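You operate a simulated robot arm through the tools that you are given. There is no shell and no other tool. Be economical: measure what you need, move in short steps, check, and stop when the job is done.

You run a simulated robot arm. Do the job below in one go: nothing can be reset, and whatever is moved stays where it is left.

## Task
Sponge the paste off the side table, dry your hands, then switch the wall light on.
Fine: Wet and rinse the purple sponge in the red bucket and put it back; each hand that held it rests on the brown cloth before the switch; the light stays on. Spill a teaspoon at most, drop nothing. Touch keys, switches and plugs with dry hands.

It is judged by the outcome, as a careful person would: the job done as asked, and still so three seconds after it is handed in. It fails if anything else is knocked over, pushed out of place, dropped, spilled or broken. Flat cloth is picked up by pressing the open fingertips on it (5 to 10 N) and closing them slowly along it; thin cloth reads only 2 to 8 mm in the jaws.

## Robot
A 6-joint arm with a two-finger gripper on a trunk, on a base that drives. Base frame: it is fixed to the floor where the robot stands at the start and does not move with it; the origin is under the middle of the robot, x ahead of it, y to its left, z up; the surface under the hand at the start is at about z = 780. Readings come in mm, degrees, newtons and seconds.
Its first joint turns from -166.0 to 166.0 degrees. Places, roughly: black breaker [900, 1100, 1200]; black smoothing brush [500, 2000, 1000]; blue breaker [800, 1200, 1200]; cream bottle [500, 2250, 750]; green breaker [900, 1100, 1200]; green jug [500, 2500, 750]; light switch [800, 100, 1100]; orange sanding block [500, 3000, 1250]; purple paste brush [750, 3000, 1000]; purple roller [500, 2500, 1000]; purple scoop [500, 2750, 1000]; table patch [600, -200, 800]; teal hand brush [500, 2250, 1000]; teal seam roller [500, 2500, 1000]; teal tub [500, 2750, 500]; wall light [900, 100, 1200]. Payload 2.54 kg.
Tool frame: the origin (TCP) lies between the finger pads and is the grasp point; the fingertips stand 30 mm ahead of it; z points along the fingers, y is the line along which they close. Largest opening 116 mm; the body of the gripper starts 95 mm behind the TCP.
Orientation is told as [roll, pitch, yaw] about the base's x, y, z axes, in that order, counted from this pose: with the fingers straight down and closing along the base's y, the tool's x points along the base's -x, its y along +y and its z along -z.

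## Interface
- The arm moves only by the tool servo_tool. Its argument "increments" is one flat list of numbers, 7 for each row, row after row: the turn, a rotation vector about the tool's x, y, z in rad, then the shift along the tool's x, y, z in mm, then the gripper command, from -1 (shut) to 1 (fully open), values between in proportion. In form: [rx, ry, rz, dx, dy, dz, gripper, rx, ry, rz, dx, dy, dz, gripper, ...]. A call has 1 to 20 rows; each row shifts and turns the commanded pose from where the row before left it, along the tool's axes as they then stand. Each row takes 0.2 s and may step no farther than 50 mm and 8.6 degrees from the row before; otherwise, or with a gripper value out of range, the whole call is refused. Where a pose cannot be reached the arm comes as near as it can. A force on the tool above 40 N (or 10 N above the force at the start of the call, whichever is more), or a blocked arm, ends the call early, and 0.2 s more pass. The fingers move at their own pace (about 72 mm/s each) and stop on an object; they squeeze with about 27 N. The grip force told is the motor's: it shows also when the fingers shut on nothing. Time passes only in rows, and 0.2 s behind the last, so rows that do not move let the fingers close. The reply holds the time, the measured pose of the TCP, the force on the tool along the base axes, the opening and the grip force, in the units named above and with some noise, with the torque about the TCP (base axes, N m) and any sound that the robot's microphone picked up, and new pictures: "show" is both (left out), scene, wrist or none.
- Cameras (640 x 400 px; columns grow to the right, rows downward): "scene" is now at [-28.4, 153.1, 1415.6]; the picture's right is [0.04, -1.00, 0.00], its down [-0.51, -0.02, -0.86] and it looks along [0.86, 0.03, -0.51] (base axes); focal length 273 px, centre (320, 200). "wrist" rides on the gripper at [69, -15, -122] in the tool frame; the picture's right is [0.21, 0.98, 0.00], its down [-0.83, 0.18, -0.53] and it looks along [-0.52, 0.11, 0.85] (tool axes); focal length 251 px, centre (320, 200). There is no depth. A picture from a camera that has moved, and an enlarged one, comes with that camera's place and axes in the base frame and with its lens.
- drive_base(legs): drives the robot by 1 to 6 legs, each [ahead, left, turn to the left] in mm, mm and degrees, along the robot's own axes; the way and the turn of a leg run together, so that a leg with both is an arc; at most 1500 mm and 180 degrees a leg. The arm and the cameras ride along, it lands a little off, and it stops where it bumps. It gives what a move gives, and a new picture of the scene camera.
- pan_tilt(pan, tilt): turns the head with the scene camera to pan (to the left, within 120 degrees either way) and tilt (down, from -29 to 69), counted from straight ahead of the robot. It gives what a move gives, and a new picture of the scene camera.
- inspect(camera, box): a new picture of the part [left, top, right, bottom] of that camera's present view, enlarged. It takes no simulated time.
- job_done(): hands the job in; it is judged then, once.

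Go step by step. Nothing tells you exact positions but the pictures and the camera data: compare them with the known pose of the tool, close in by small moves and look again before you grip or let go. The budget is 120 turns and 260 pictures, counting those below and the enlarged ones. Unless the task says otherwise, let go and move clear before handing in, and close with one line.

The tools are called after "Emit:" as a command line: name --argument value ..., lists and objects as JSON in quotes. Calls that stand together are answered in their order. servo_tool: Moves the arm, as the interface text tells. Its arguments: {"type":"object","properties":{"increments":{"type":"array","items":{"type":"number"}},"show":{"type":"string","enum":["both","scene","wrist","none"]}},"required":["increments"]} The other tools are called the same way: drive_base (legs) drives the base; pan_tilt (pan, tilt) turns the head that bears the scene camera; inspect (camera, box) takes an enlarged picture of a part of a camera's view; job_done () hands the job in.

At the start:

```text
time: 0.0
tool_pos: [657.2, 158.1, 1231.8]
tcp_rot: [0.1, 0.0, 0.1]
ft_force: [0.4, -0.1, 0.3]
torque: [-0.01, -0.01, 0.01]
grip_width: 116.1
grip_force: 0.1
robot x, y, heading: [0.9, -2.3, -0.3]
head pan, tilt: [2.2, 30.4]
```

scene: 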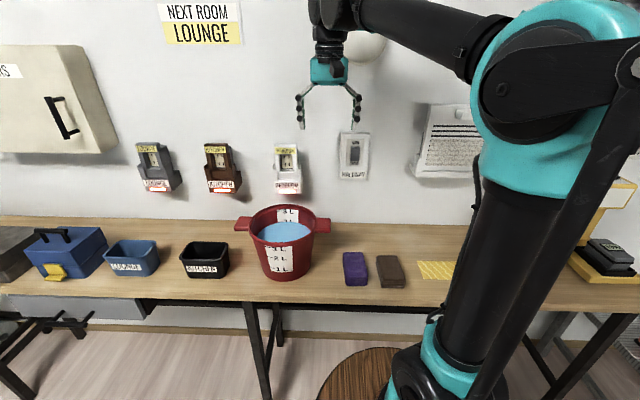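
wrist: 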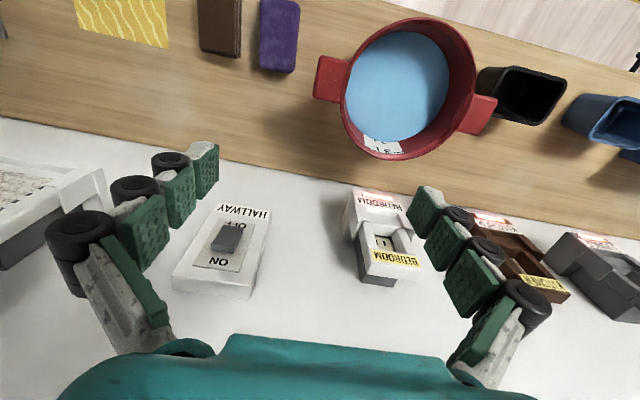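

I see the red bucket, the purple sponge, a brown item and a yellow patch on the table, plus breakers and a hallway switch on the wall. I'll look closer at the labels and the notice first.

Emit:
inspect --camera "scene" --box '[400, 90, 500, 190]'

Emit:
inspect --camera "scene" --box '[120, 120, 380, 290]'

Emit:
inspect --camera "scene" --box '[230, 190, 480, 310]'

Emit:
inspect --camera "wrist" --box '[160, 180, 440, 320]'

```text
4.00 times, centred on (450, 140) of scene
camera zoom: at [-28.4, 153.1, 1415.6], right [0.04, -1.0, 0.0], down [-0.51, -0.02, -0.86], along [0.86, 0.03, -0.51], focal length 1093 px, centre (-200, 440)
```

zoom: 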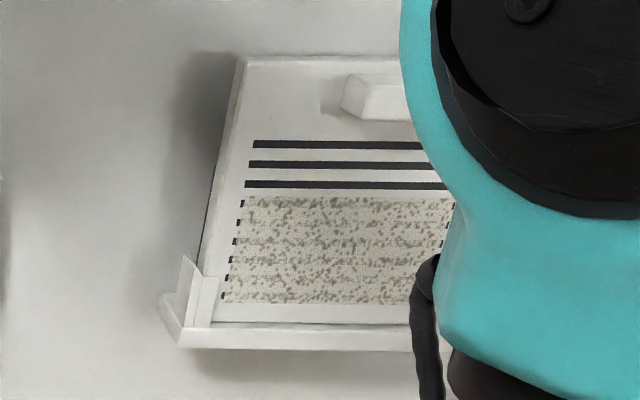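

```text
2.35 times, centred on (250, 205) of scene
camera zoom: at [-28.4, 153.1, 1415.6], right [0.04, -1.0, 0.0], down [-0.51, -0.02, -0.86], along [0.86, 0.03, -0.51], focal length 643 px, centre (485, 188)
```

zoom: 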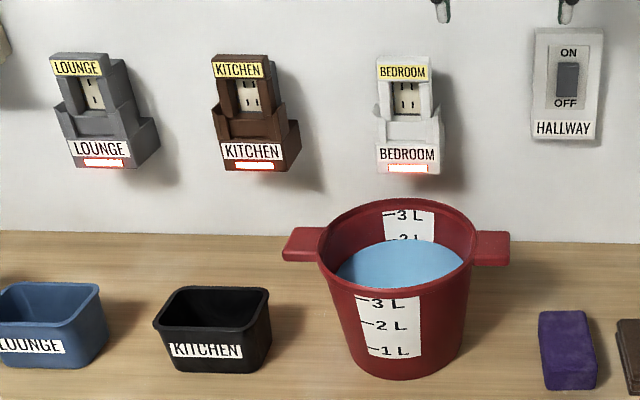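

```text
2.56 times, centred on (355, 250) of scene
camera zoom: at [-28.4, 153.1, 1415.6], right [0.04, -1.0, 0.0], down [-0.51, -0.02, -0.86], along [0.86, 0.03, -0.51], focal length 700 px, centre (230, 72)
```

zoom: 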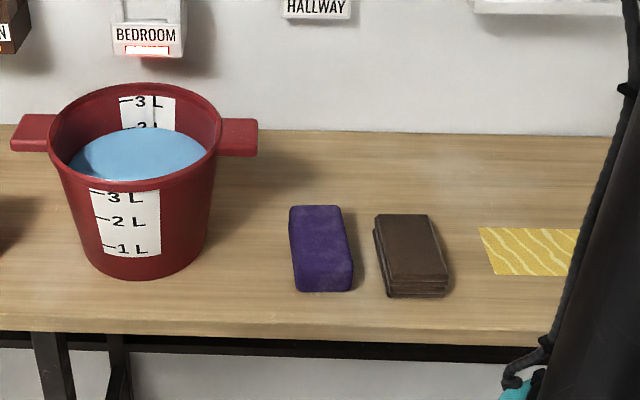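

```text
2.29 times, centred on (300, 250) of wrist
camera zoom: at [588.8, 143.1, 1351.9], right [-0.21, 0.98, 0.0], down [0.83, 0.18, 0.53], along [0.52, 0.11, -0.85], focal length 575 px, centre (366, 86)
```

zoom: 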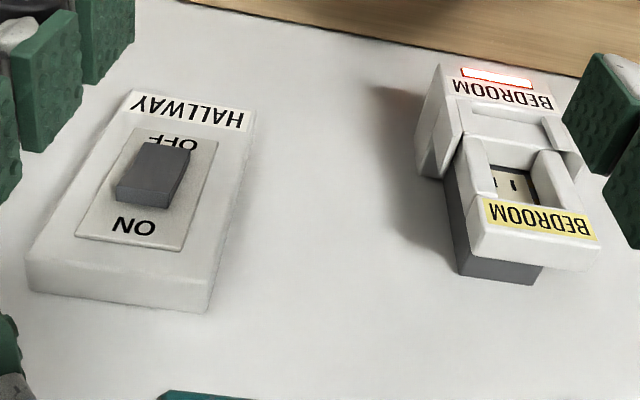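

The sponge is near (600, 65), the cloth near (590, -44), the patch near (620, -198) and the bucket near (625, 280) with its rim around z 940. I'll move above the sponge for a closer look.

Emit:
servo_tool --increments '[0, 0, 0, 10, -16, 38, 0.6, 0, 0, 0, 10, -16, 38, 0.6, 0, 0, 0, 10, -16, 38, 0.6, 0, 0, 0, 9, -15, 38, 0.6, 0, 0, 0, 9, -15, 38, 0.6, 0, 0, 0, 9, -15, 38, 0.6, 0, 0, 0, 0, 0, 0, 0.6]'

Emit:
pan_tilt --pan -20 --tilt 35

```text
time: 1.6
tool_pos: [600.2, 64.8, 1003.4]
tcp_rot: [0.0, 0.1, 0.0]
ft_force: [0.3, 0.0, 0.7]
torque: [-0.01, -0.04, 0.03]
grip_width: 92.9
grip_force: 0.0
robot x, y, heading: [2.8, -2.2, 0.1]
head pan, tilt: [2.2, 30.4]
camera scene: at [-28.4, 153.1, 1415.6], right [0.04, -1.0, 0.0], down [-0.51, -0.02, -0.86], along [0.86, 0.03, -0.51], focal length 273 px, centre (320, 200)
camera wrist: at [531.2, 49.0, 1123.8], right [-0.21, 0.98, 0.0], down [0.83, 0.18, 0.53], along [0.52, 0.11, -0.85], focal length 251 px, centre (320, 200)
```

scene: 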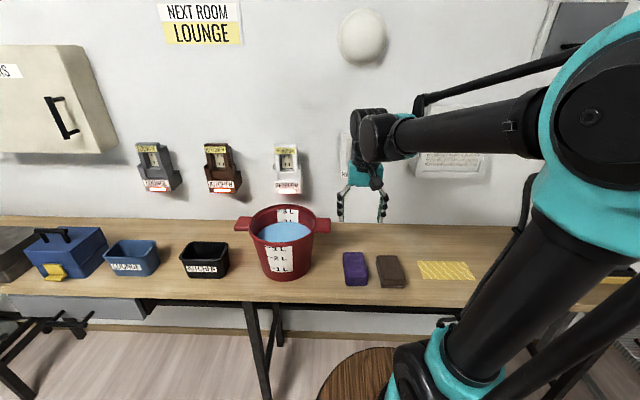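
wrist: 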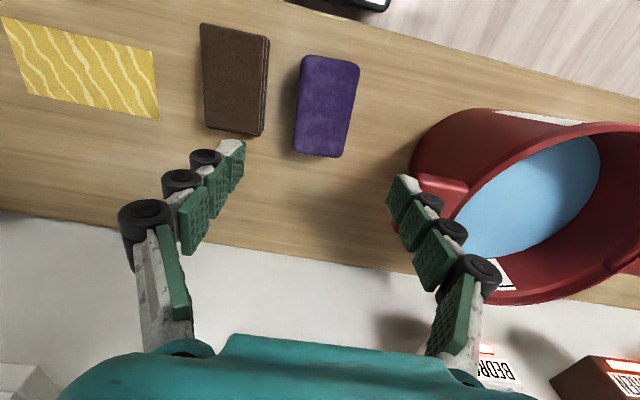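

```text
time: 2.5
tool_pos: [600.5, 64.1, 1003.9]
tcp_rot: [0.0, 0.0, -0.1]
ft_force: [0.0, 1.1, -0.6]
torque: [0.02, -0.02, 0.02]
grip_width: 92.7
grip_force: 0.1
robot x, y, heading: [2.4, 3.4, -0.1]
head pan, tilt: [-20.0, 35.0]
camera scene: at [-35.9, 119.6, 1408.4], right [-0.34, -0.94, 0.0], down [-0.54, 0.2, -0.82], along [0.77, -0.28, -0.57], focal length 273 px, centre (320, 200)
```

scene: 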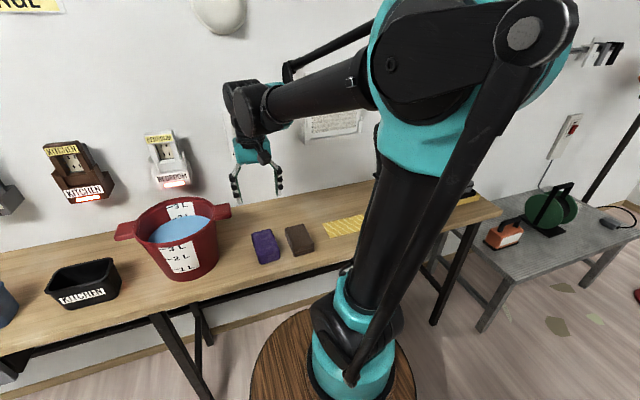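

The sponge centre is about (598, 68), about 62 mm wide in y, with 40 mm clear to the cloth. I'll descend over it with the jaws at 93 mm.

Emit:
servo_tool --increments '[0, 0, 0, 2.5, 4, 36, 0.6, 0, 0, 0, 0, 0, 36, 0.6, 0, 0, 0, 0, 0, 36, 0.6, 0, 0, 0, 0, 0, 34, 0.6, 0, 0, 0, 0, 0, 15, 0.6, 0, 0, 0, 0, 0, 0, 0.6]'

Emit:
pan_tilt --pan 0 --tilt 38

Emit:
inspect --camera "scene" --box '[280, 150, 480, 275]'

```text
time: 3.9
tool_pos: [598.3, 68.8, 845.2]
tcp_rot: [0.0, -0.1, 0.0]
ft_force: [0.8, -0.5, 0.1]
torque: [0.01, 0.0, 0.03]
grip_width: 92.9
grip_force: 0.1
robot x, y, heading: [2.8, -3.1, -0.1]
head pan, tilt: [-20.0, 35.0]
camera scene: at [-35.9, 119.6, 1408.4], right [-0.34, -0.94, 0.0], down [-0.54, 0.2, -0.82], along [0.77, -0.28, -0.57], focal length 273 px, centre (320, 200)
camera wrist: at [529.5, 53.5, 966.8], right [-0.21, 0.98, 0.0], down [0.83, 0.18, 0.53], along [0.52, 0.11, -0.85], focal length 251 px, centre (320, 200)
```

scene: 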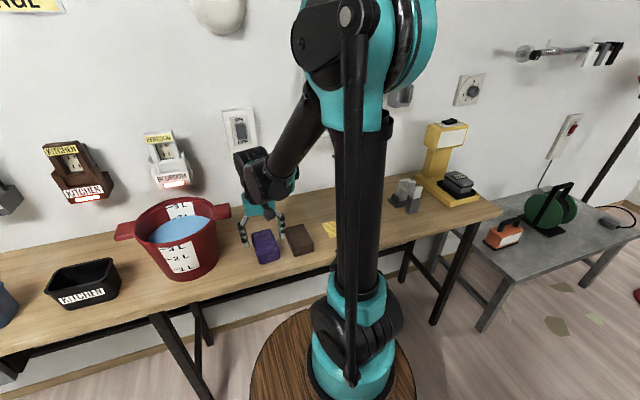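
wrist: 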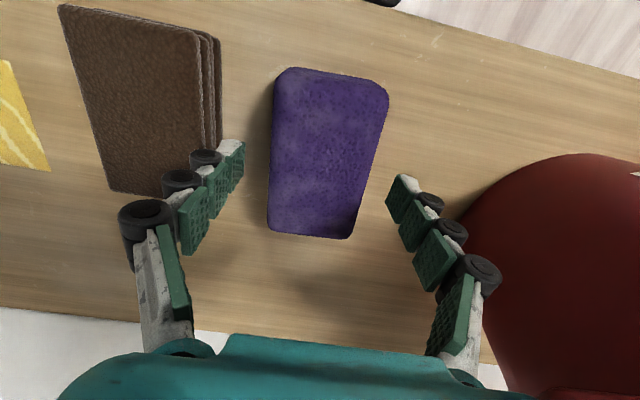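

```text
time: 4.7
tool_pos: [598.5, 68.9, 846.4]
tcp_rot: [0.1, 0.1, 0.1]
ft_force: [-0.1, 0.1, 1.0]
torque: [0.01, -0.03, -0.03]
grip_width: 93.1
grip_force: 0.1
robot x, y, heading: [0.5, -2.9, -0.1]
head pan, tilt: [0.0, 38.0]
camera scene: at [-32.3, 149.6, 1403.8], right [0.0, -1.0, 0.0], down [-0.62, 0.0, -0.79], along [0.79, 0.0, -0.62], focal length 273 px, centre (320, 200)
```

scene: 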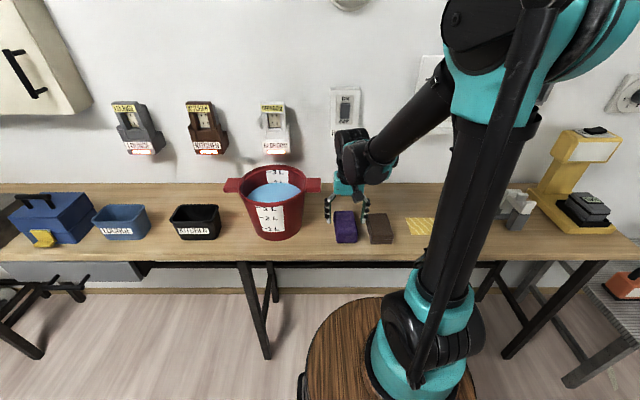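

```text
3.20 times, centred on (380, 212) of scene
camera zoom: at [-32.3, 149.6, 1403.8], right [0.0, -1.0, 0.0], down [-0.62, 0.0, -0.79], along [0.79, 0.0, -0.62], focal length 874 px, centre (128, 160)
```

zoom: 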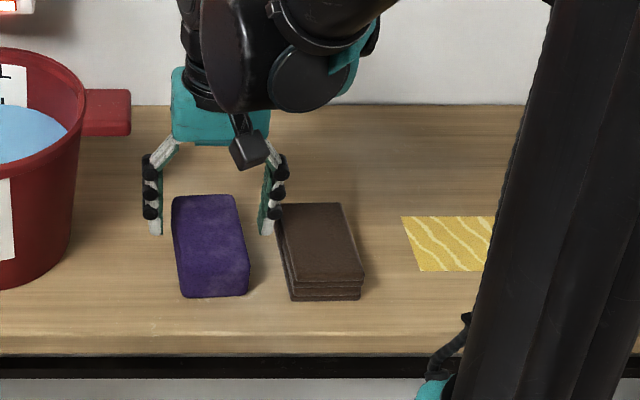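

The jaws straddle the sponge properly. I'll turn a few degrees to match it, go down 24 mm and close.

Emit:
servo_tool --increments '[0, 0, -0.06, 0, -1, 12, 0.55, 0, 0, 0, 0, 0, 12, 0.55, 0, 0, 0, 0, 0, 0, -1, 0, 0, 0, 0, 0, 0, -1, 0, 0, 0, 0, 0, 0, -1, 0, 0, 0, 0, 0, 0, -1]'

Emit:
inspect --camera "scene" --box '[280, 150, 480, 275]'

```text
time: 6.1
tool_pos: [598.3, 69.7, 822.0]
tcp_rot: [0.0, -0.1, 3.4]
ft_force: [0.5, 1.6, 2.5]
torque: [-0.05, 0.01, 0.02]
grip_width: 64.6
grip_force: 27.1
robot x, y, heading: [-3.3, 3.8, -0.0]
head pan, tilt: [0.0, 38.0]
camera scene: at [-32.4, 149.7, 1403.8], right [0.0, -1.0, 0.0], down [-0.62, 0.0, -0.79], along [0.79, 0.0, -0.62], focal length 273 px, centre (320, 200)
camera wrist: at [530.0, 48.7, 942.8], right [-0.27, 0.96, 0.0], down [0.81, 0.23, 0.53], along [0.51, 0.15, -0.85], focal length 251 px, centre (320, 200)
```

scene: 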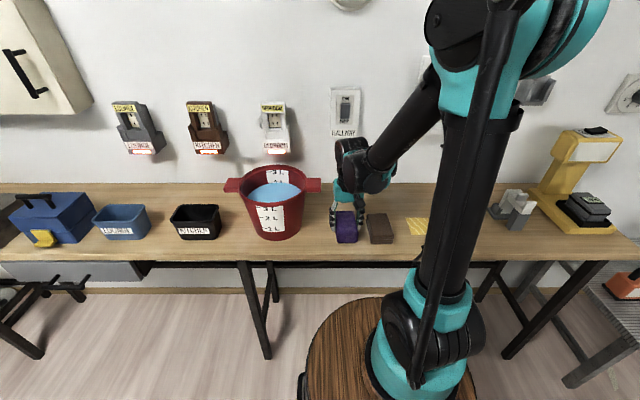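
wrist: 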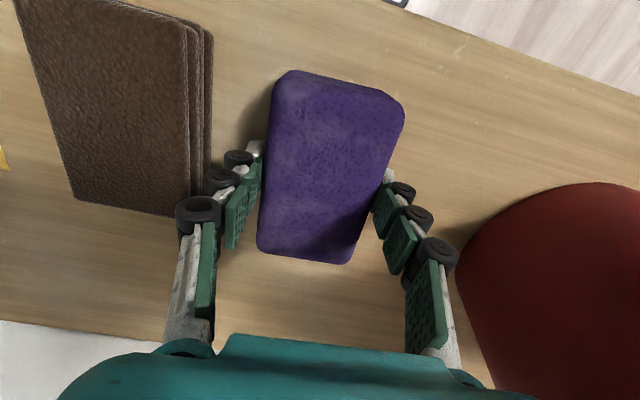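

```text
3.20 times, centred on (380, 212) of scene
camera zoom: at [-32.4, 149.7, 1403.8], right [0.0, -1.0, 0.0], down [-0.62, 0.0, -0.79], along [0.79, 0.0, -0.62], focal length 874 px, centre (128, 160)
```

zoom: 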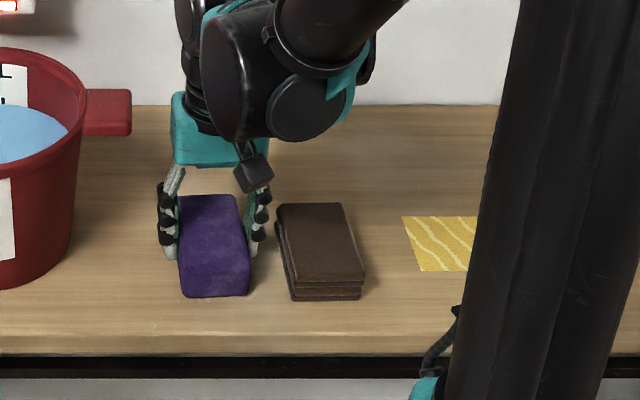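

Gripped firmly at 64.6 mm; (598.3, 69.7, 822, yaw 3.4) is the pose to return to. I'll lift well above the bucket and look at it.

Emit:
servo_tool --increments '[0, 0, 0, 0, 0, 15, -1, 0, 0, 0, 0, 0, -15, -1, 0, 0, 0, 0, 0, -15, -1, 0, 0, 0, 0, 0, -40, -1, 0, 0, 0, 0, 0, -40, -1, 0, 0, 0, 0, 0, -40, -1, 0, 0, 0, 0, 0, -40, -1, 0, 0, 0, 0, 0, -40, -1, 0, 0, 0, 0, 0, -10, -1, 0, 0, 0, 0, 40, 0, -1, 0, 0, 0, 0, 40, 0, -1]'

```text
time: 8.5
tool_pos: [593.3, 148.9, 1046.2]
tcp_rot: [0.0, 0.1, 3.4]
ft_force: [-0.1, -0.8, -1.6]
torque: [0.04, -0.02, 0.03]
grip_width: 64.9
grip_force: 27.2
robot x, y, heading: [-1.7, 1.7, -0.2]
head pan, tilt: [0.0, 38.0]
camera scene: at [-32.3, 149.5, 1403.8], right [0.0, -1.0, 0.0], down [-0.62, 0.0, -0.79], along [0.79, 0.0, -0.62], focal length 273 px, centre (320, 200)
camera wrist: at [525.2, 128.8, 1167.3], right [-0.27, 0.96, 0.0], down [0.81, 0.23, 0.53], along [0.51, 0.15, -0.85], focal length 251 px, centre (320, 200)
```

scene: 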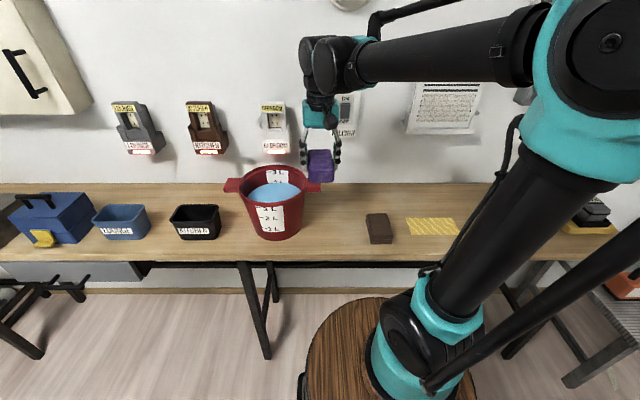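
wrist: 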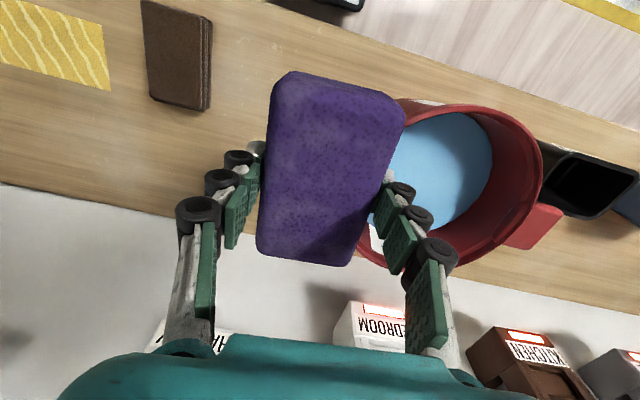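

The sponge is held well. I'll zoom in on the bucket to place its centre, rim and water line.

Emit:
inspect --camera "scene" --box '[200, 140, 360, 240]'

Emit:
inspect --camera "wrist" --box '[340, 80, 600, 280]'

```text
4.00 times, centred on (280, 190) of scene
camera zoom: at [-32.3, 149.5, 1403.8], right [0.0, -1.0, 0.0], down [-0.62, 0.0, -0.79], along [0.79, 0.0, -0.62], focal length 1093 px, centre (480, 240)
```

zoom: 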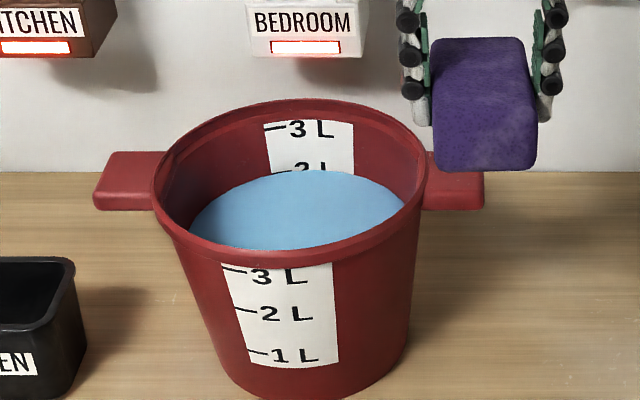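

```text
2.00 times, centred on (470, 180) of wrist
camera zoom: at [525.2, 128.8, 1167.3], right [-0.27, 0.96, 0.0], down [0.81, 0.23, 0.53], along [0.51, 0.15, -0.85], focal length 503 px, centre (20, 240)
```

zoom: 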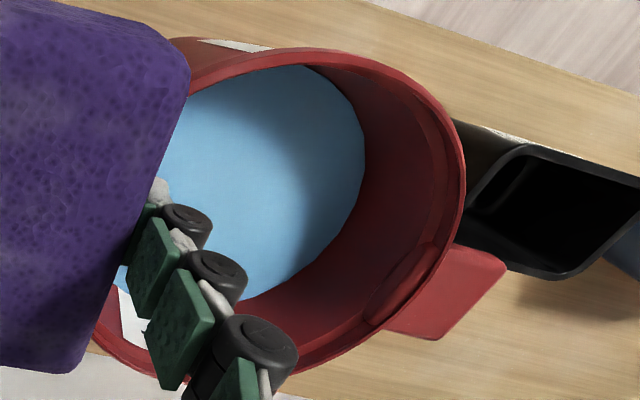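

The bucket centre is about (629, 284), its rim is at about z 954 and the water is at about z 897. I'll go over the centre and lower slowly until the sponge is under.

Emit:
servo_tool --increments '[0, 0, 0.06, 0, 0, 0, -1, 0, 0, 0, -9, 34, 0, -1, 0, 0, 0, -9, 34, 0, -1, 0, 0, 0, -9, 34, 0, -1, 0, 0, 0, -9, 33, 0, -1, 0, 0, 0, 0, 0, 0, -1, 0, 0, 0, 0, 0, 20, -1]'

Emit:
inspect --camera "scene" --box '[200, 100, 400, 225]'

```text
time: 10.1
tool_pos: [629.6, 282.9, 1026.6]
tcp_rot: [0.0, 0.1, 0.0]
ft_force: [0.2, 0.3, -0.5]
torque: [0.01, 0.03, -0.01]
grip_width: 64.5
grip_force: 26.8
robot x, y, heading: [2.7, -0.7, 0.1]
head pan, tilt: [0.0, 38.0]
camera scene: at [-32.4, 149.7, 1403.8], right [0.0, -1.0, 0.0], down [-0.62, 0.0, -0.79], along [0.79, 0.0, -0.62], focal length 273 px, centre (320, 200)
camera wrist: at [560.2, 267.9, 1147.4], right [-0.21, 0.98, 0.0], down [0.83, 0.18, 0.53], along [0.52, 0.11, -0.85], focal length 251 px, centre (320, 200)
```

scene: 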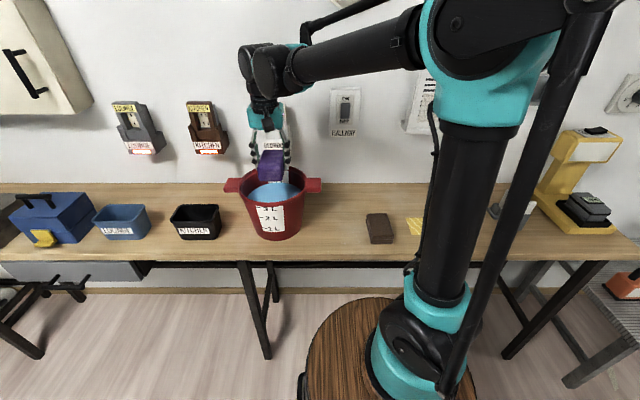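
wrist: 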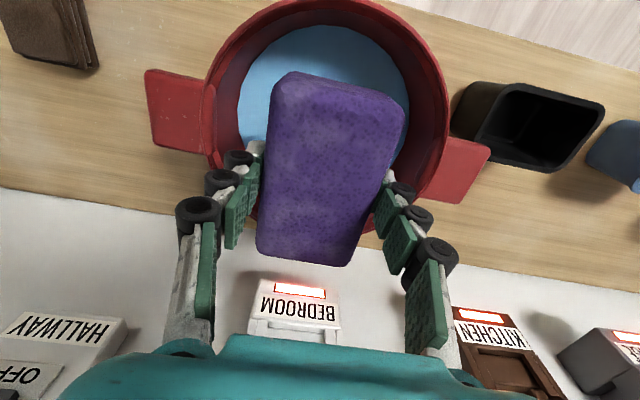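

```text
3.20 times, centred on (300, 162) of scene
camera zoom: at [-32.4, 149.7, 1403.8], right [0.0, -1.0, 0.0], down [-0.62, 0.0, -0.79], along [0.79, 0.0, -0.62], focal length 874 px, centre (384, 320)
```

zoom: 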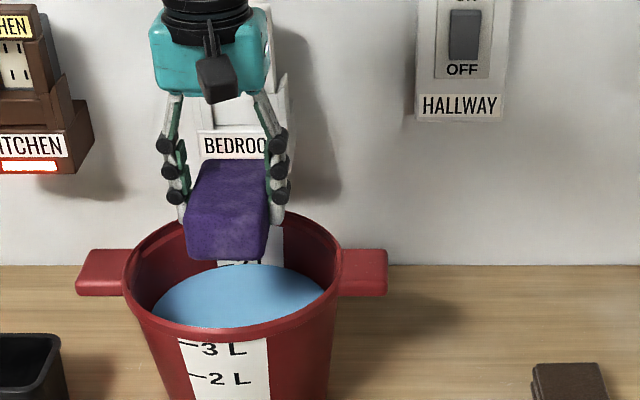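

The sponge is centred over the bucket. I'll lower it slowly into the water.

Emit:
servo_tool --increments '[0, 0, 0, 0, 0, 25, -1, 0, 0, 0, 0, 0, 25, -1, 0, 0, 0, 0, 0, 15, -1, 0, 0, 0, 0, 0, 10, -1, 0, 0, 0, 0, 0, 10, -1, 0, 0, 0, 0, 0, 10, -1, 0, 0, 0, 0, 0, 10, -1, 0, 0, 0, 0, 0, 10, -1, 0, 0, 0, 0, 0, 10, -1, 0, 0, 0, 0, 0, 5, -1, 0, 0, 0, 0, 0, 0, -1, 0, 0, 0, 0, 0, 0, -1]'

Emit:
inspect --camera "scene" --box '[200, 120, 360, 220]'

```text
time: 12.7
tool_pos: [630.4, 284.2, 897.2]
tcp_rot: [0.0, 0.0, 0.0]
ft_force: [0.7, -0.1, -0.1]
torque: [0.0, -0.05, -0.01]
grip_width: 64.7
grip_force: 27.3
robot x, y, heading: [1.8, 1.9, -0.2]
head pan, tilt: [0.0, 38.0]
camera scene: at [-32.3, 149.8, 1403.8], right [0.0, -1.0, 0.0], down [-0.62, 0.0, -0.79], along [0.79, 0.0, -0.62], focal length 273 px, centre (320, 200)
camera wrist: at [560.5, 267.9, 1017.7], right [-0.21, 0.98, 0.0], down [0.83, 0.18, 0.53], along [0.52, 0.11, -0.85], focal length 251 px, centre (320, 200)
```

scene: 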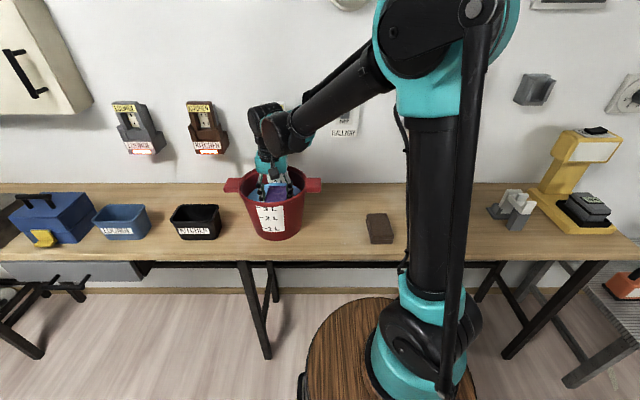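
wrist: 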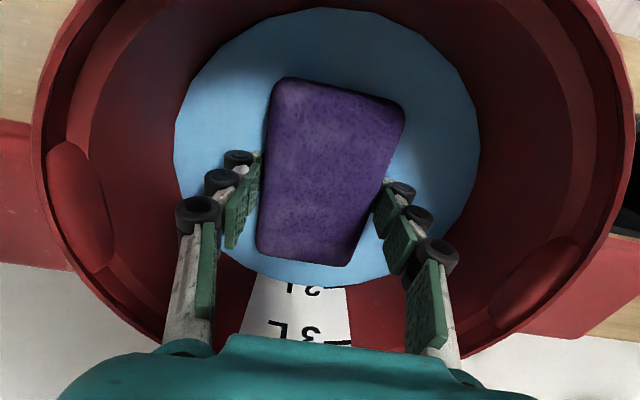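

```text
4.00 times, centred on (280, 170) of scene
camera zoom: at [-32.3, 149.8, 1403.8], right [0.0, -1.0, 0.0], down [-0.62, 0.0, -0.79], along [0.79, 0.0, -0.62], focal length 1093 px, centre (480, 320)
```

zoom: 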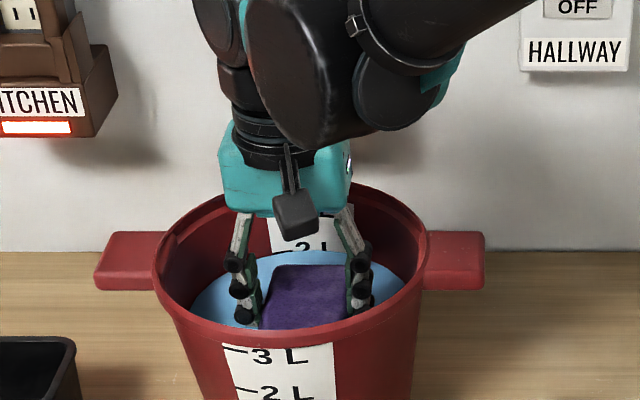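

The water line is around z 895, so I'll go 20 mm deeper to be sure the sponge is fully under, then soak for a moment.

Emit:
servo_tool --increments '[0, 0, 0, 0, 0, 10, -1, 0, 0, 0, 0, 0, 10, -1, 0, 0, 0, 0, 0, 0, -1, 0, 0, 0, 0, 0, 0, -1, 0, 0, 0, 0, 0, 0, -1]'

Emit:
inspect --camera "scene" --box '[200, 120, 360, 220]'

```text
time: 13.9
tool_pos: [630.4, 283.5, 876.0]
tcp_rot: [0.1, 0.0, 0.0]
ft_force: [0.5, 0.0, -0.5]
torque: [-0.01, -0.02, -0.02]
grip_width: 65.1
grip_force: 27.5
robot x, y, heading: [-1.6, 1.3, -0.0]
head pan, tilt: [0.0, 38.0]
camera scene: at [-32.3, 149.8, 1403.8], right [0.0, -1.0, 0.0], down [-0.62, 0.0, -0.79], along [0.79, 0.0, -0.62], focal length 273 px, centre (320, 200)
camera wrist: at [560.2, 267.6, 997.5], right [-0.21, 0.98, 0.0], down [0.83, 0.18, 0.53], along [0.52, 0.11, -0.85], focal length 251 px, centre (320, 200)
```

scene: 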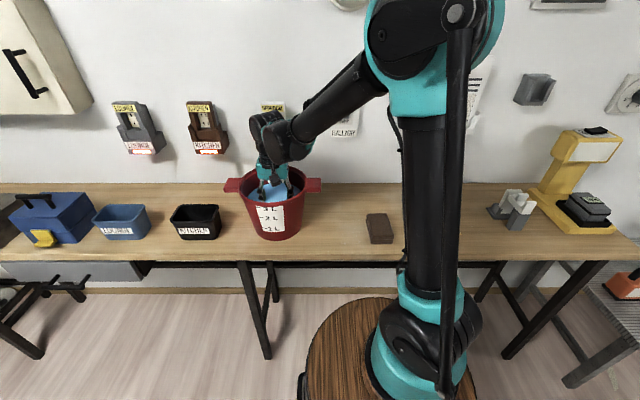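
wrist: 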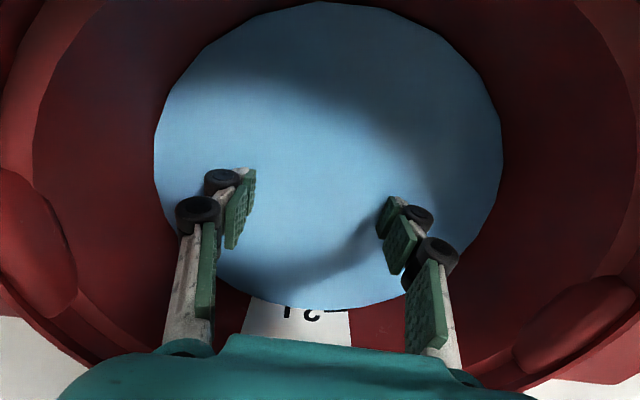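

```text
4.00 times, centred on (280, 170) of scene
camera zoom: at [-32.3, 149.8, 1403.8], right [0.0, -1.0, 0.0], down [-0.62, 0.0, -0.79], along [0.79, 0.0, -0.62], focal length 1093 px, centre (480, 320)
```

zoom: 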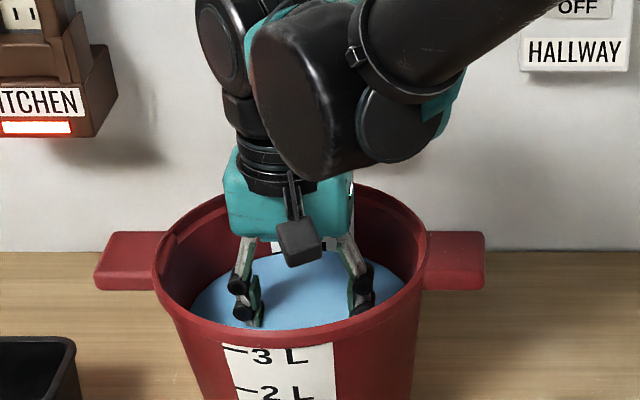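

The sponge is under water. I'll raise it just above the surface and let it drain inside the bucket.

Emit:
servo_tool --increments '[0, 0, 0, 0, 0, -10, -1, 0, 0, 0, 0, 0, -10, -1, 0, 0, 0, 0, 0, -10, -1, 0, 0, 0, 0, 0, -10, -1, 0, 0, 0, 0, 0, -10, -1, 0, 0, 0, 0, 0, -10, -1, 0, 0, 0, 0, 0, -10, -1, 0, 0, 0, 0, 0, -10, -1, 0, 0, 0, 0, 0, 0, -1, 0, 0, 0, 0, 0, 0, -1, 0, 0, 0, 0, 0, 0, -1, 0, 0, 0, 0, 0, 0, -1, 0, 0, 0, 0, 0, 0, -1, 0, 0, 0, 0, 0, 0, -1, 0, 0, 0, 0, 0, 0, -1, 0, 0, 0, 0, 0, 0, -1, 0, 0, 0, 0, 0, 0, -1, 0, 0, 0, 0, 0, 0, -1]'

Emit:
inspect --camera "scene" --box '[200, 120, 360, 220]'

```text
time: 17.7
tool_pos: [629.7, 284.0, 957.7]
tcp_rot: [0.1, -0.1, -0.1]
ft_force: [-0.2, 0.8, -0.3]
torque: [-0.01, 0.01, 0.01]
grip_width: 64.5
grip_force: 27.1
robot x, y, heading: [-3.4, -4.7, -0.3]
head pan, tilt: [0.0, 38.0]
camera scene: at [-32.3, 149.8, 1403.8], right [0.0, -1.0, 0.0], down [-0.62, 0.0, -0.79], along [0.79, 0.0, -0.62], focal length 273 px, centre (320, 200)
camera wrist: at [560.7, 267.8, 1078.4], right [-0.21, 0.98, 0.0], down [0.83, 0.18, 0.53], along [0.52, 0.11, -0.85], focal length 251 px, centre (320, 200)
```

scene: 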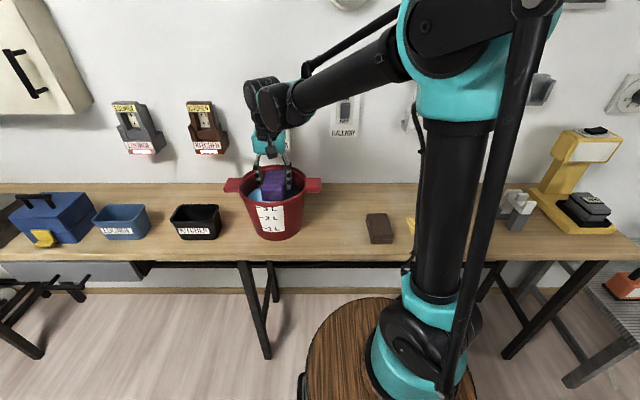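
wrist: 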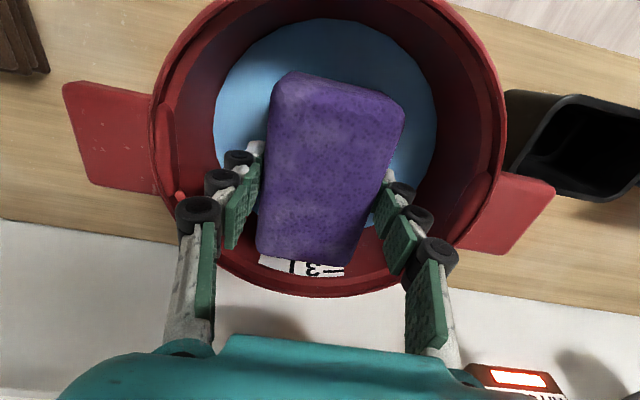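

```text
4.00 times, centred on (280, 170) of scene
camera zoom: at [-32.3, 149.8, 1403.8], right [0.0, -1.0, 0.0], down [-0.62, 0.0, -0.79], along [0.79, 0.0, -0.62], focal length 1093 px, centre (480, 320)
```

zoom: 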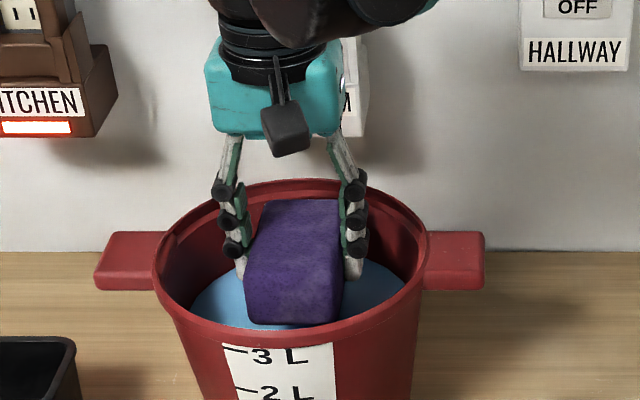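

No drips are visible, so I'll raise clear of the rim and watch again before crossing.

Emit:
servo_tool --increments '[0, 0, 0, 0, 0, -20, -1, 0, 0, 0, 0, 0, -20, -1, 0, 0, 0, 0, 0, -20, -1, 0, 0, 0, 0, 0, -20, -1, 0, 0, 0, 0, 0, 0, -1, 0, 0, 0, 0, 0, 0, -1, 0, 0, 0, 0, 0, 0, -1, 0, 0, 0, 0, 0, 0, -1, 0, 0, 0, 0, 0, 0, -1, 0, 0, 0, 0, 0, 0, -1, 0, 0, 0, 0, 0, 0, -1, 0, 0, 0, 0, 0, 0, -1]' --show "none"

Emit:
inspect --camera "scene" --box '[200, 100, 360, 200]'

```text
time: 20.3
tool_pos: [629.9, 283.9, 1036.9]
tcp_rot: [0.0, 0.1, 0.1]
ft_force: [0.8, -0.6, -1.3]
torque: [0.0, 0.02, -0.01]
grip_width: 65.0
grip_force: 26.8
robot x, y, heading: [-0.4, -1.5, 0.2]
head pan, tilt: [0.0, 38.0]
```

```text
4.00 times, centred on (280, 150) of scene
camera zoom: at [-32.3, 149.8, 1403.8], right [0.0, -1.0, 0.0], down [-0.62, 0.0, -0.79], along [0.79, 0.0, -0.62], focal length 1093 px, centre (480, 400)
```

zoom: 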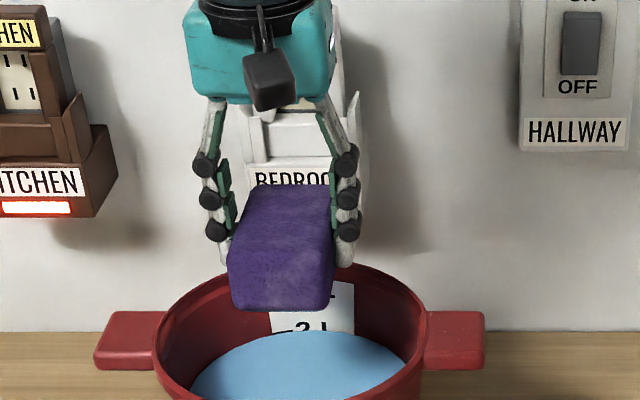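

No dripping. I'll cross to the paste patch at height and look.

Emit:
servo_tool --increments '[0, 0, 0, 1, -39, 0, -1, 0, 0, 0, 1, -39, 0, -1, 0, 0, 0, 1, -39, 0, -1, 0, 0, 0, 1, -39, 0, -1, 0, 0, 0, 1, -39, 0, -1, 0, 0, 0, 1, -39, 0, -1, 0, 0, 0, 1, -39, 0, -1, 0, 0, 0, 1, -39, 0, -1, 0, 0, 0, 1, -39, 0, -1, 0, 0, 0, 0, -39, 0, -1, 0, 0, 0, 0, -39, 30, -1, 0, 0, 0, 0, 0, 40, -1, 0, 0, 0, 0, 0, 40, -1, 0, 0, 0, 0, 0, 0, -1]'

Emit:
pan_tilt --pan -5 --tilt 40

```text
time: 23.3
tool_pos: [620.3, -144.3, 927.9]
tcp_rot: [0.0, 0.0, 0.0]
ft_force: [0.5, 0.8, -0.8]
torque: [-0.02, 0.01, -0.01]
grip_width: 64.9
grip_force: 26.8
robot x, y, heading: [1.8, 4.5, -0.2]
head pan, tilt: [0.0, 38.0]
camera scene: at [-32.3, 149.7, 1403.8], right [0.0, -1.0, 0.0], down [-0.62, 0.0, -0.79], along [0.79, 0.0, -0.62], focal length 273 px, centre (320, 200)
camera wrist: at [551.2, -160.3, 1048.7], right [-0.21, 0.98, 0.0], down [0.83, 0.18, 0.53], along [0.52, 0.11, -0.85], focal length 251 px, centre (320, 200)
```

scene: 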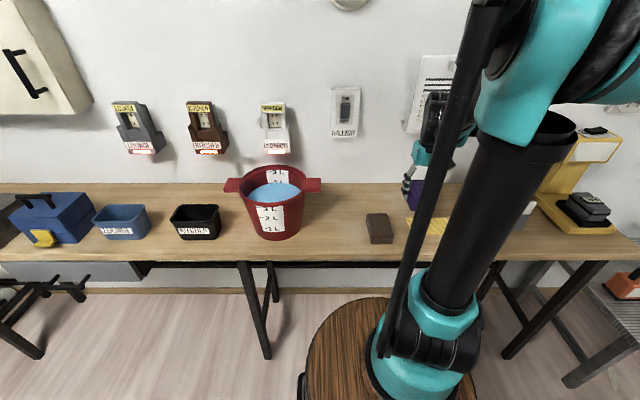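
wrist: 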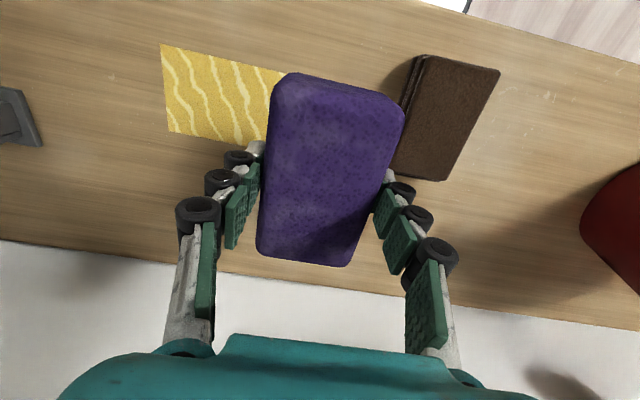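

```text
time: 23.9
tool_pos: [620.3, -144.1, 928.8]
tcp_rot: [-0.1, 0.1, 0.0]
ft_force: [0.8, -0.2, -1.3]
torque: [-0.01, -0.03, 0.0]
grip_width: 64.7
grip_force: 26.6
robot x, y, heading: [-2.9, 2.7, 0.1]
head pan, tilt: [-5.0, 40.0]
camera scene: at [-33.9, 142.3, 1400.8], right [-0.09, -1.0, 0.0], down [-0.64, 0.06, -0.77], along [0.76, -0.07, -0.64], focal length 273 px, centre (320, 200)
```

scene: 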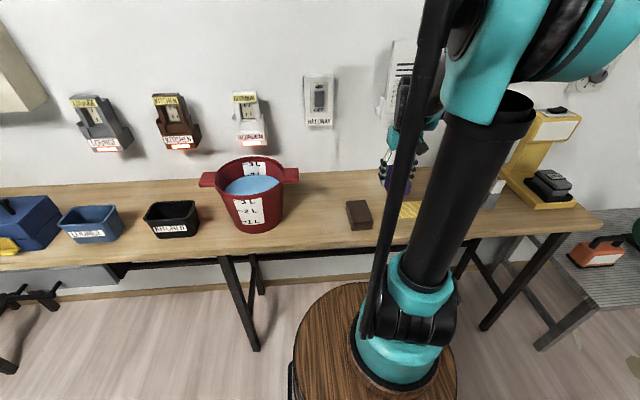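

The patch spans about x 581–665 and y -303 to -143. I'll lower the sponge at its right edge until it just touches.

Emit:
servo_tool --increments '[0, 0, 0, 0, 2, 26, -1, 0, 0, 0, 0, 2, 26, -1, 0, 0, 0, -3, 2, 26, -1, 0, 0, 0, 0, 0, 15, -1, 0, 0, 0, 0, 0, 8, -1, 0, 0, 0, 0, 0, 5, -1, 0, 0, 0, 0, 0, 2, -1, 0, 0, 0, 0, 0, 0, -1]'

```text
time: 25.8
tool_pos: [623.0, -139.8, 820.0]
tcp_rot: [0.0, -0.1, 0.0]
ft_force: [2.4, -1.8, 30.6]
torque: [-0.09, -0.05, -0.01]
grip_width: 64.9
grip_force: 26.9
robot x, y, heading: [-3.8, 0.5, 0.1]
head pan, tilt: [-5.0, 40.0]
camera scene: at [-34.7, 142.4, 1400.8], right [-0.09, -1.0, 0.0], down [-0.64, 0.06, -0.77], along [0.76, -0.07, -0.64], focal length 273 px, centre (320, 200)
camera wrist: at [554.5, -155.6, 940.3], right [-0.21, 0.98, 0.0], down [0.83, 0.18, 0.53], along [0.52, 0.11, -0.85], focal length 251 px, centre (320, 200)
```

scene: 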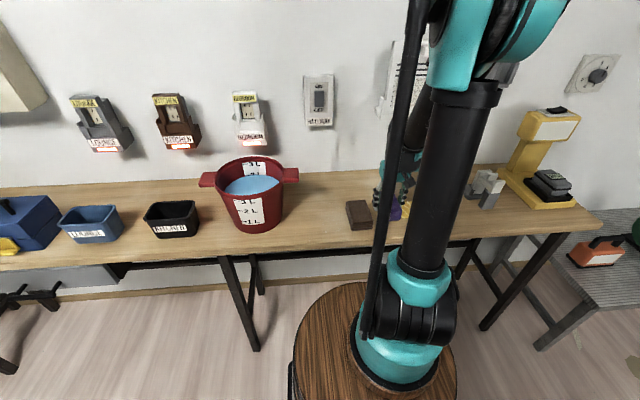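
wrist: 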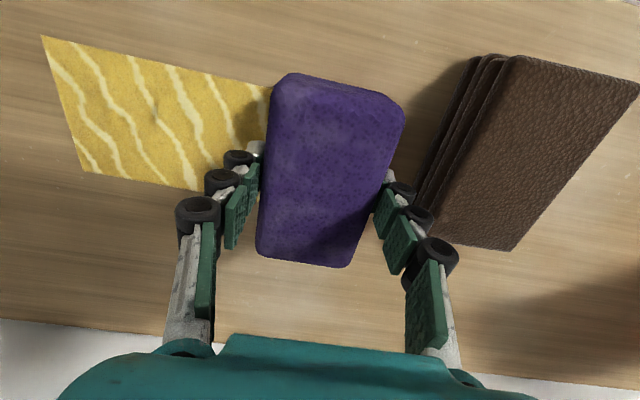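

The sponge is on the patch with 30 N, more than I need. I'll ease off about 1 mm and sweep across to the left edge.

Emit:
servo_tool --increments '[0, 0, 0, 0, 0, -1, -1, 0, 0, 0, 0, -10, 0, -1, 0, 0, 0, 0, -12, 0, -1, 0, 0, 0, 0, -12, 0, -1, 0, 0, 0, 0, -12, 0, -1, 0, 0, 0, 0, -12, 0, -1, 0, 0, 0, 0, -12, 0, -1, 0, 0, 0, 0, -12, 0, -1, 0, 0, 0, 0, -12, 0, -1, 0, 0, 0, 0, -12, 0, -1, 0, 0, 0, 0, -12, 0, -1, 0, 0, 0, 0, -12, 0, -1, 0, 0, 0, 0, -12, 0, -1, 0, 0, 0, 0, -12, 0, -1, 0, 0, 0, 0, -12, 0, -1, 0, 0, 0, 0, -12, 0, -1, 0, 0, 0, 0, 0, 0, -1]'

```text
time: 29.4
tool_pos: [622.9, -316.9, 820.6]
tcp_rot: [0.0, 0.0, 0.0]
ft_force: [2.8, 8.2, 9.8]
torque: [0.3, 0.0, -0.04]
grip_width: 64.8
grip_force: 26.9
robot x, y, heading: [1.6, -0.3, 0.0]
head pan, tilt: [-5.0, 40.0]
camera scene: at [-34.2, 142.7, 1400.8], right [-0.09, -1.0, 0.0], down [-0.64, 0.06, -0.77], along [0.76, -0.07, -0.64], focal length 273 px, centre (320, 200)
camera wrist: at [554.8, -333.2, 940.4], right [-0.21, 0.98, 0.0], down [0.83, 0.18, 0.53], along [0.52, 0.11, -0.85], focal length 251 px, centre (320, 200)
```

scene: 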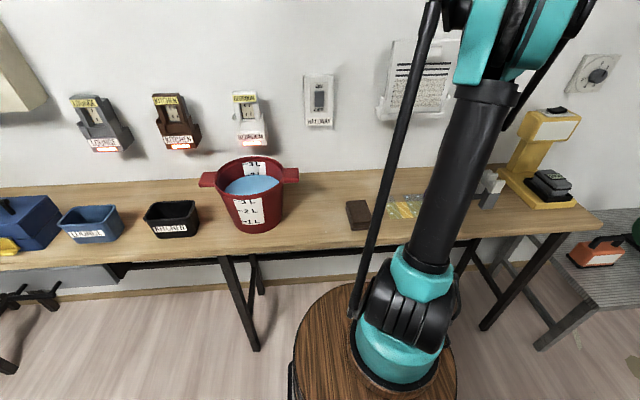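
wrist: 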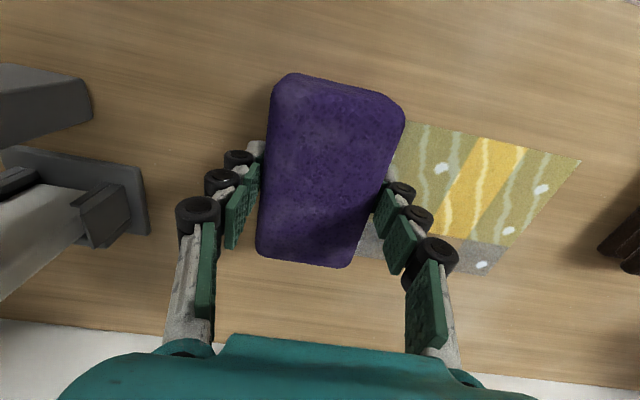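

The film is partly lifted, with some strips untouched. I'll sweep back more slowly with slightly more pressure.

Emit:
servo_tool --increments '[0, 0, 0, 6, 0, 0.5, -1, 0, 0, 0, 0, 9, 0, -1, 0, 0, 0, 0, 9, 0, -1, 0, 0, 0, 0, 9, 0, -1, 0, 0, 0, 0, 9, 0, -1, 0, 0, 0, 0, 9, 0, -1, 0, 0, 0, 0, 9, 0, -1, 0, 0, 0, 0, 9, 0, -1, 0, 0, 0, 0, 9, 0, -1, 0, 0, 0, 0, 9, 0, -1, 0, 0, 0, 0, 9, 0, -1, 0, 0, 0, 0, 9, 0, -1, 0, 0, 0, 0, 9, 0, -1, 0, 0, 0, 0, 9, 0, -1, 0, 0, 0, 0, 9, 0, -1, 0, 0, 0, 0, 9, 0, -1, 0, 0, 0, 0, 9, 0, -1, 0, 0, 0, 0, 9, 0, -1, 0, 0, 0, 0, 9, 0, -1, 0, 0, 0, 0, 9, 0, -1]'

```text
time: 33.5
tool_pos: [618.3, -145.8, 819.7]
tcp_rot: [0.0, 0.0, 0.1]
ft_force: [-0.8, -0.2, -1.1]
torque: [0.01, -0.01, -0.02]
grip_width: 64.9
grip_force: 27.3
robot x, y, heading: [0.8, 0.2, 0.1]
head pan, tilt: [-5.0, 40.0]
camera scene: at [-33.9, 142.2, 1400.8], right [-0.09, -1.0, 0.0], down [-0.64, 0.06, -0.77], along [0.76, -0.07, -0.64], focal length 273 px, centre (320, 200)
camera wrist: at [548.3, -162.1, 940.6], right [-0.21, 0.98, 0.0], down [0.83, 0.18, 0.53], along [0.52, 0.11, -0.85], focal length 251 px, centre (320, 200)
```

scene: 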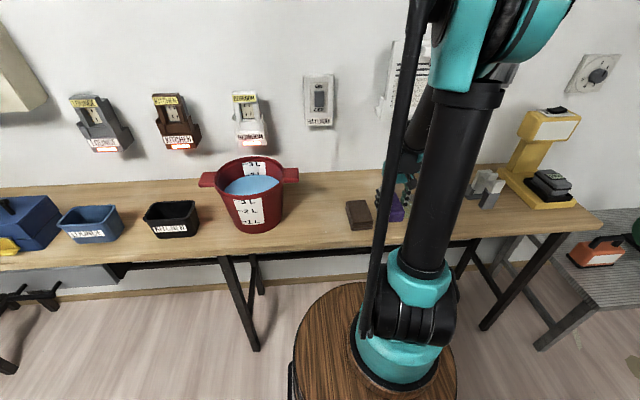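
wrist: 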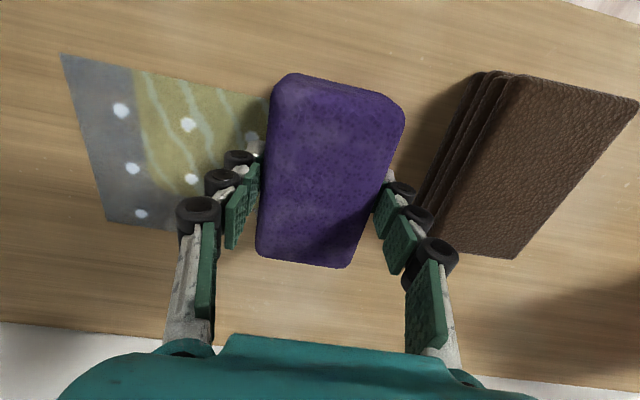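

The paste is coming off, now grey with dots on the left and greenish in the middle, but contact force has dropped. I'll lower until I feel contact, then sweep again.

Emit:
servo_tool --increments '[0, 0, 0, 0, 0, 1, -1, 0, 0, 0, 0, 0, 0, -1]' --show "none"

```text
time: 34.1
tool_pos: [617.3, -145.9, 818.3]
tcp_rot: [0.0, 0.0, 0.0]
ft_force: [1.2, 0.5, 25.5]
torque: [-0.03, 0.06, 0.02]
grip_width: 65.2
grip_force: 27.2
robot x, y, heading: [-1.3, -2.1, 0.1]
head pan, tilt: [-5.0, 40.0]
```

Emit:
servo_tool --increments '[0, 0, 0, 0, -9, -0.3, -1, 0, 0, 0, 0, -9, 0, -1, 0, 0, 0, 0, -9, 0, -1, 0, 0, 0, 0, -9, 0, -1, 0, 0, 0, 0, -9, 0, -1, 0, 0, 0, 0, -9, 0, -1, 0, 0, 0, 0, -9, 0, -1, 0, 0, 0, 0, -9, 0, -1, 0, 0, 0, 0, -9, 0, -1, 0, 0, 0, 0, -9, 0, -1, 0, 0, 0, 0, -9, 0, -1, 0, 0, 0, 0, -9, 0, -1, 0, 0, 0, 0, -9, 0, -1, 0, 0, 0, 0, -9, 0, -1, 0, 0, 0, 0, -9, 0, -1, 0, 0, 0, 0, -9, 0, -1, 0, 0, 0, 0, -9, 0, -1, 0, 0, 0, 0, -9, 0, -1, 0, 0, 0, 0, -9, 0, -1]'

Emit:
inspect --camera "scene" --box '[340, 160, 500, 260]'

```text
time: 38.1
tool_pos: [618.5, -316.3, 819.2]
tcp_rot: [-0.1, 0.0, 0.0]
ft_force: [-0.1, 3.4, 4.5]
torque: [0.05, -0.01, -0.04]
grip_width: 64.6
grip_force: 26.8
robot x, y, heading: [-1.3, 0.1, 0.2]
head pan, tilt: [-5.0, 40.0]
camera scene: at [-34.1, 142.4, 1400.8], right [-0.09, -1.0, 0.0], down [-0.64, 0.06, -0.77], along [0.76, -0.07, -0.64], focal length 273 px, centre (320, 200)
camera wrist: at [548.8, -332.5, 939.8], right [-0.21, 0.98, 0.0], down [0.83, 0.18, 0.53], along [0.52, 0.11, -0.85], focal length 251 px, centre (320, 200)
```

scene: 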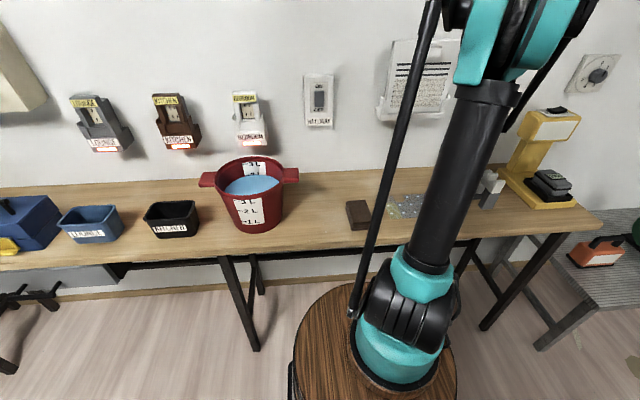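
wrist: 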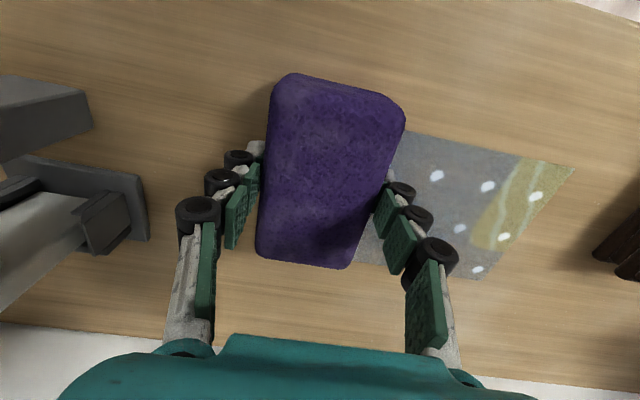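

```text
4.00 times, centred on (420, 210) of scene
camera zoom: at [-34.1, 142.4, 1400.8], right [-0.09, -1.0, 0.0], down [-0.64, 0.06, -0.77], along [0.76, -0.07, -0.64], focal length 1093 px, centre (-80, 160)
```

zoom: 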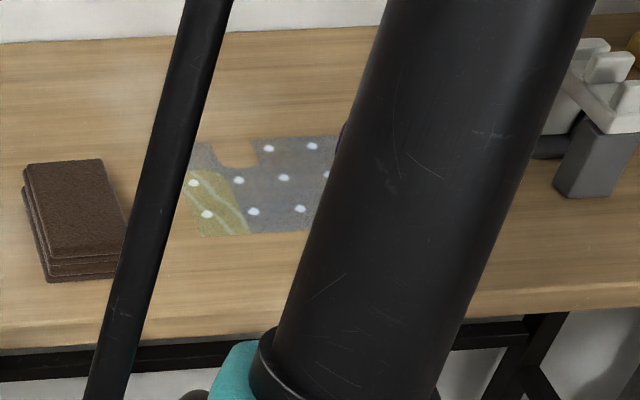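

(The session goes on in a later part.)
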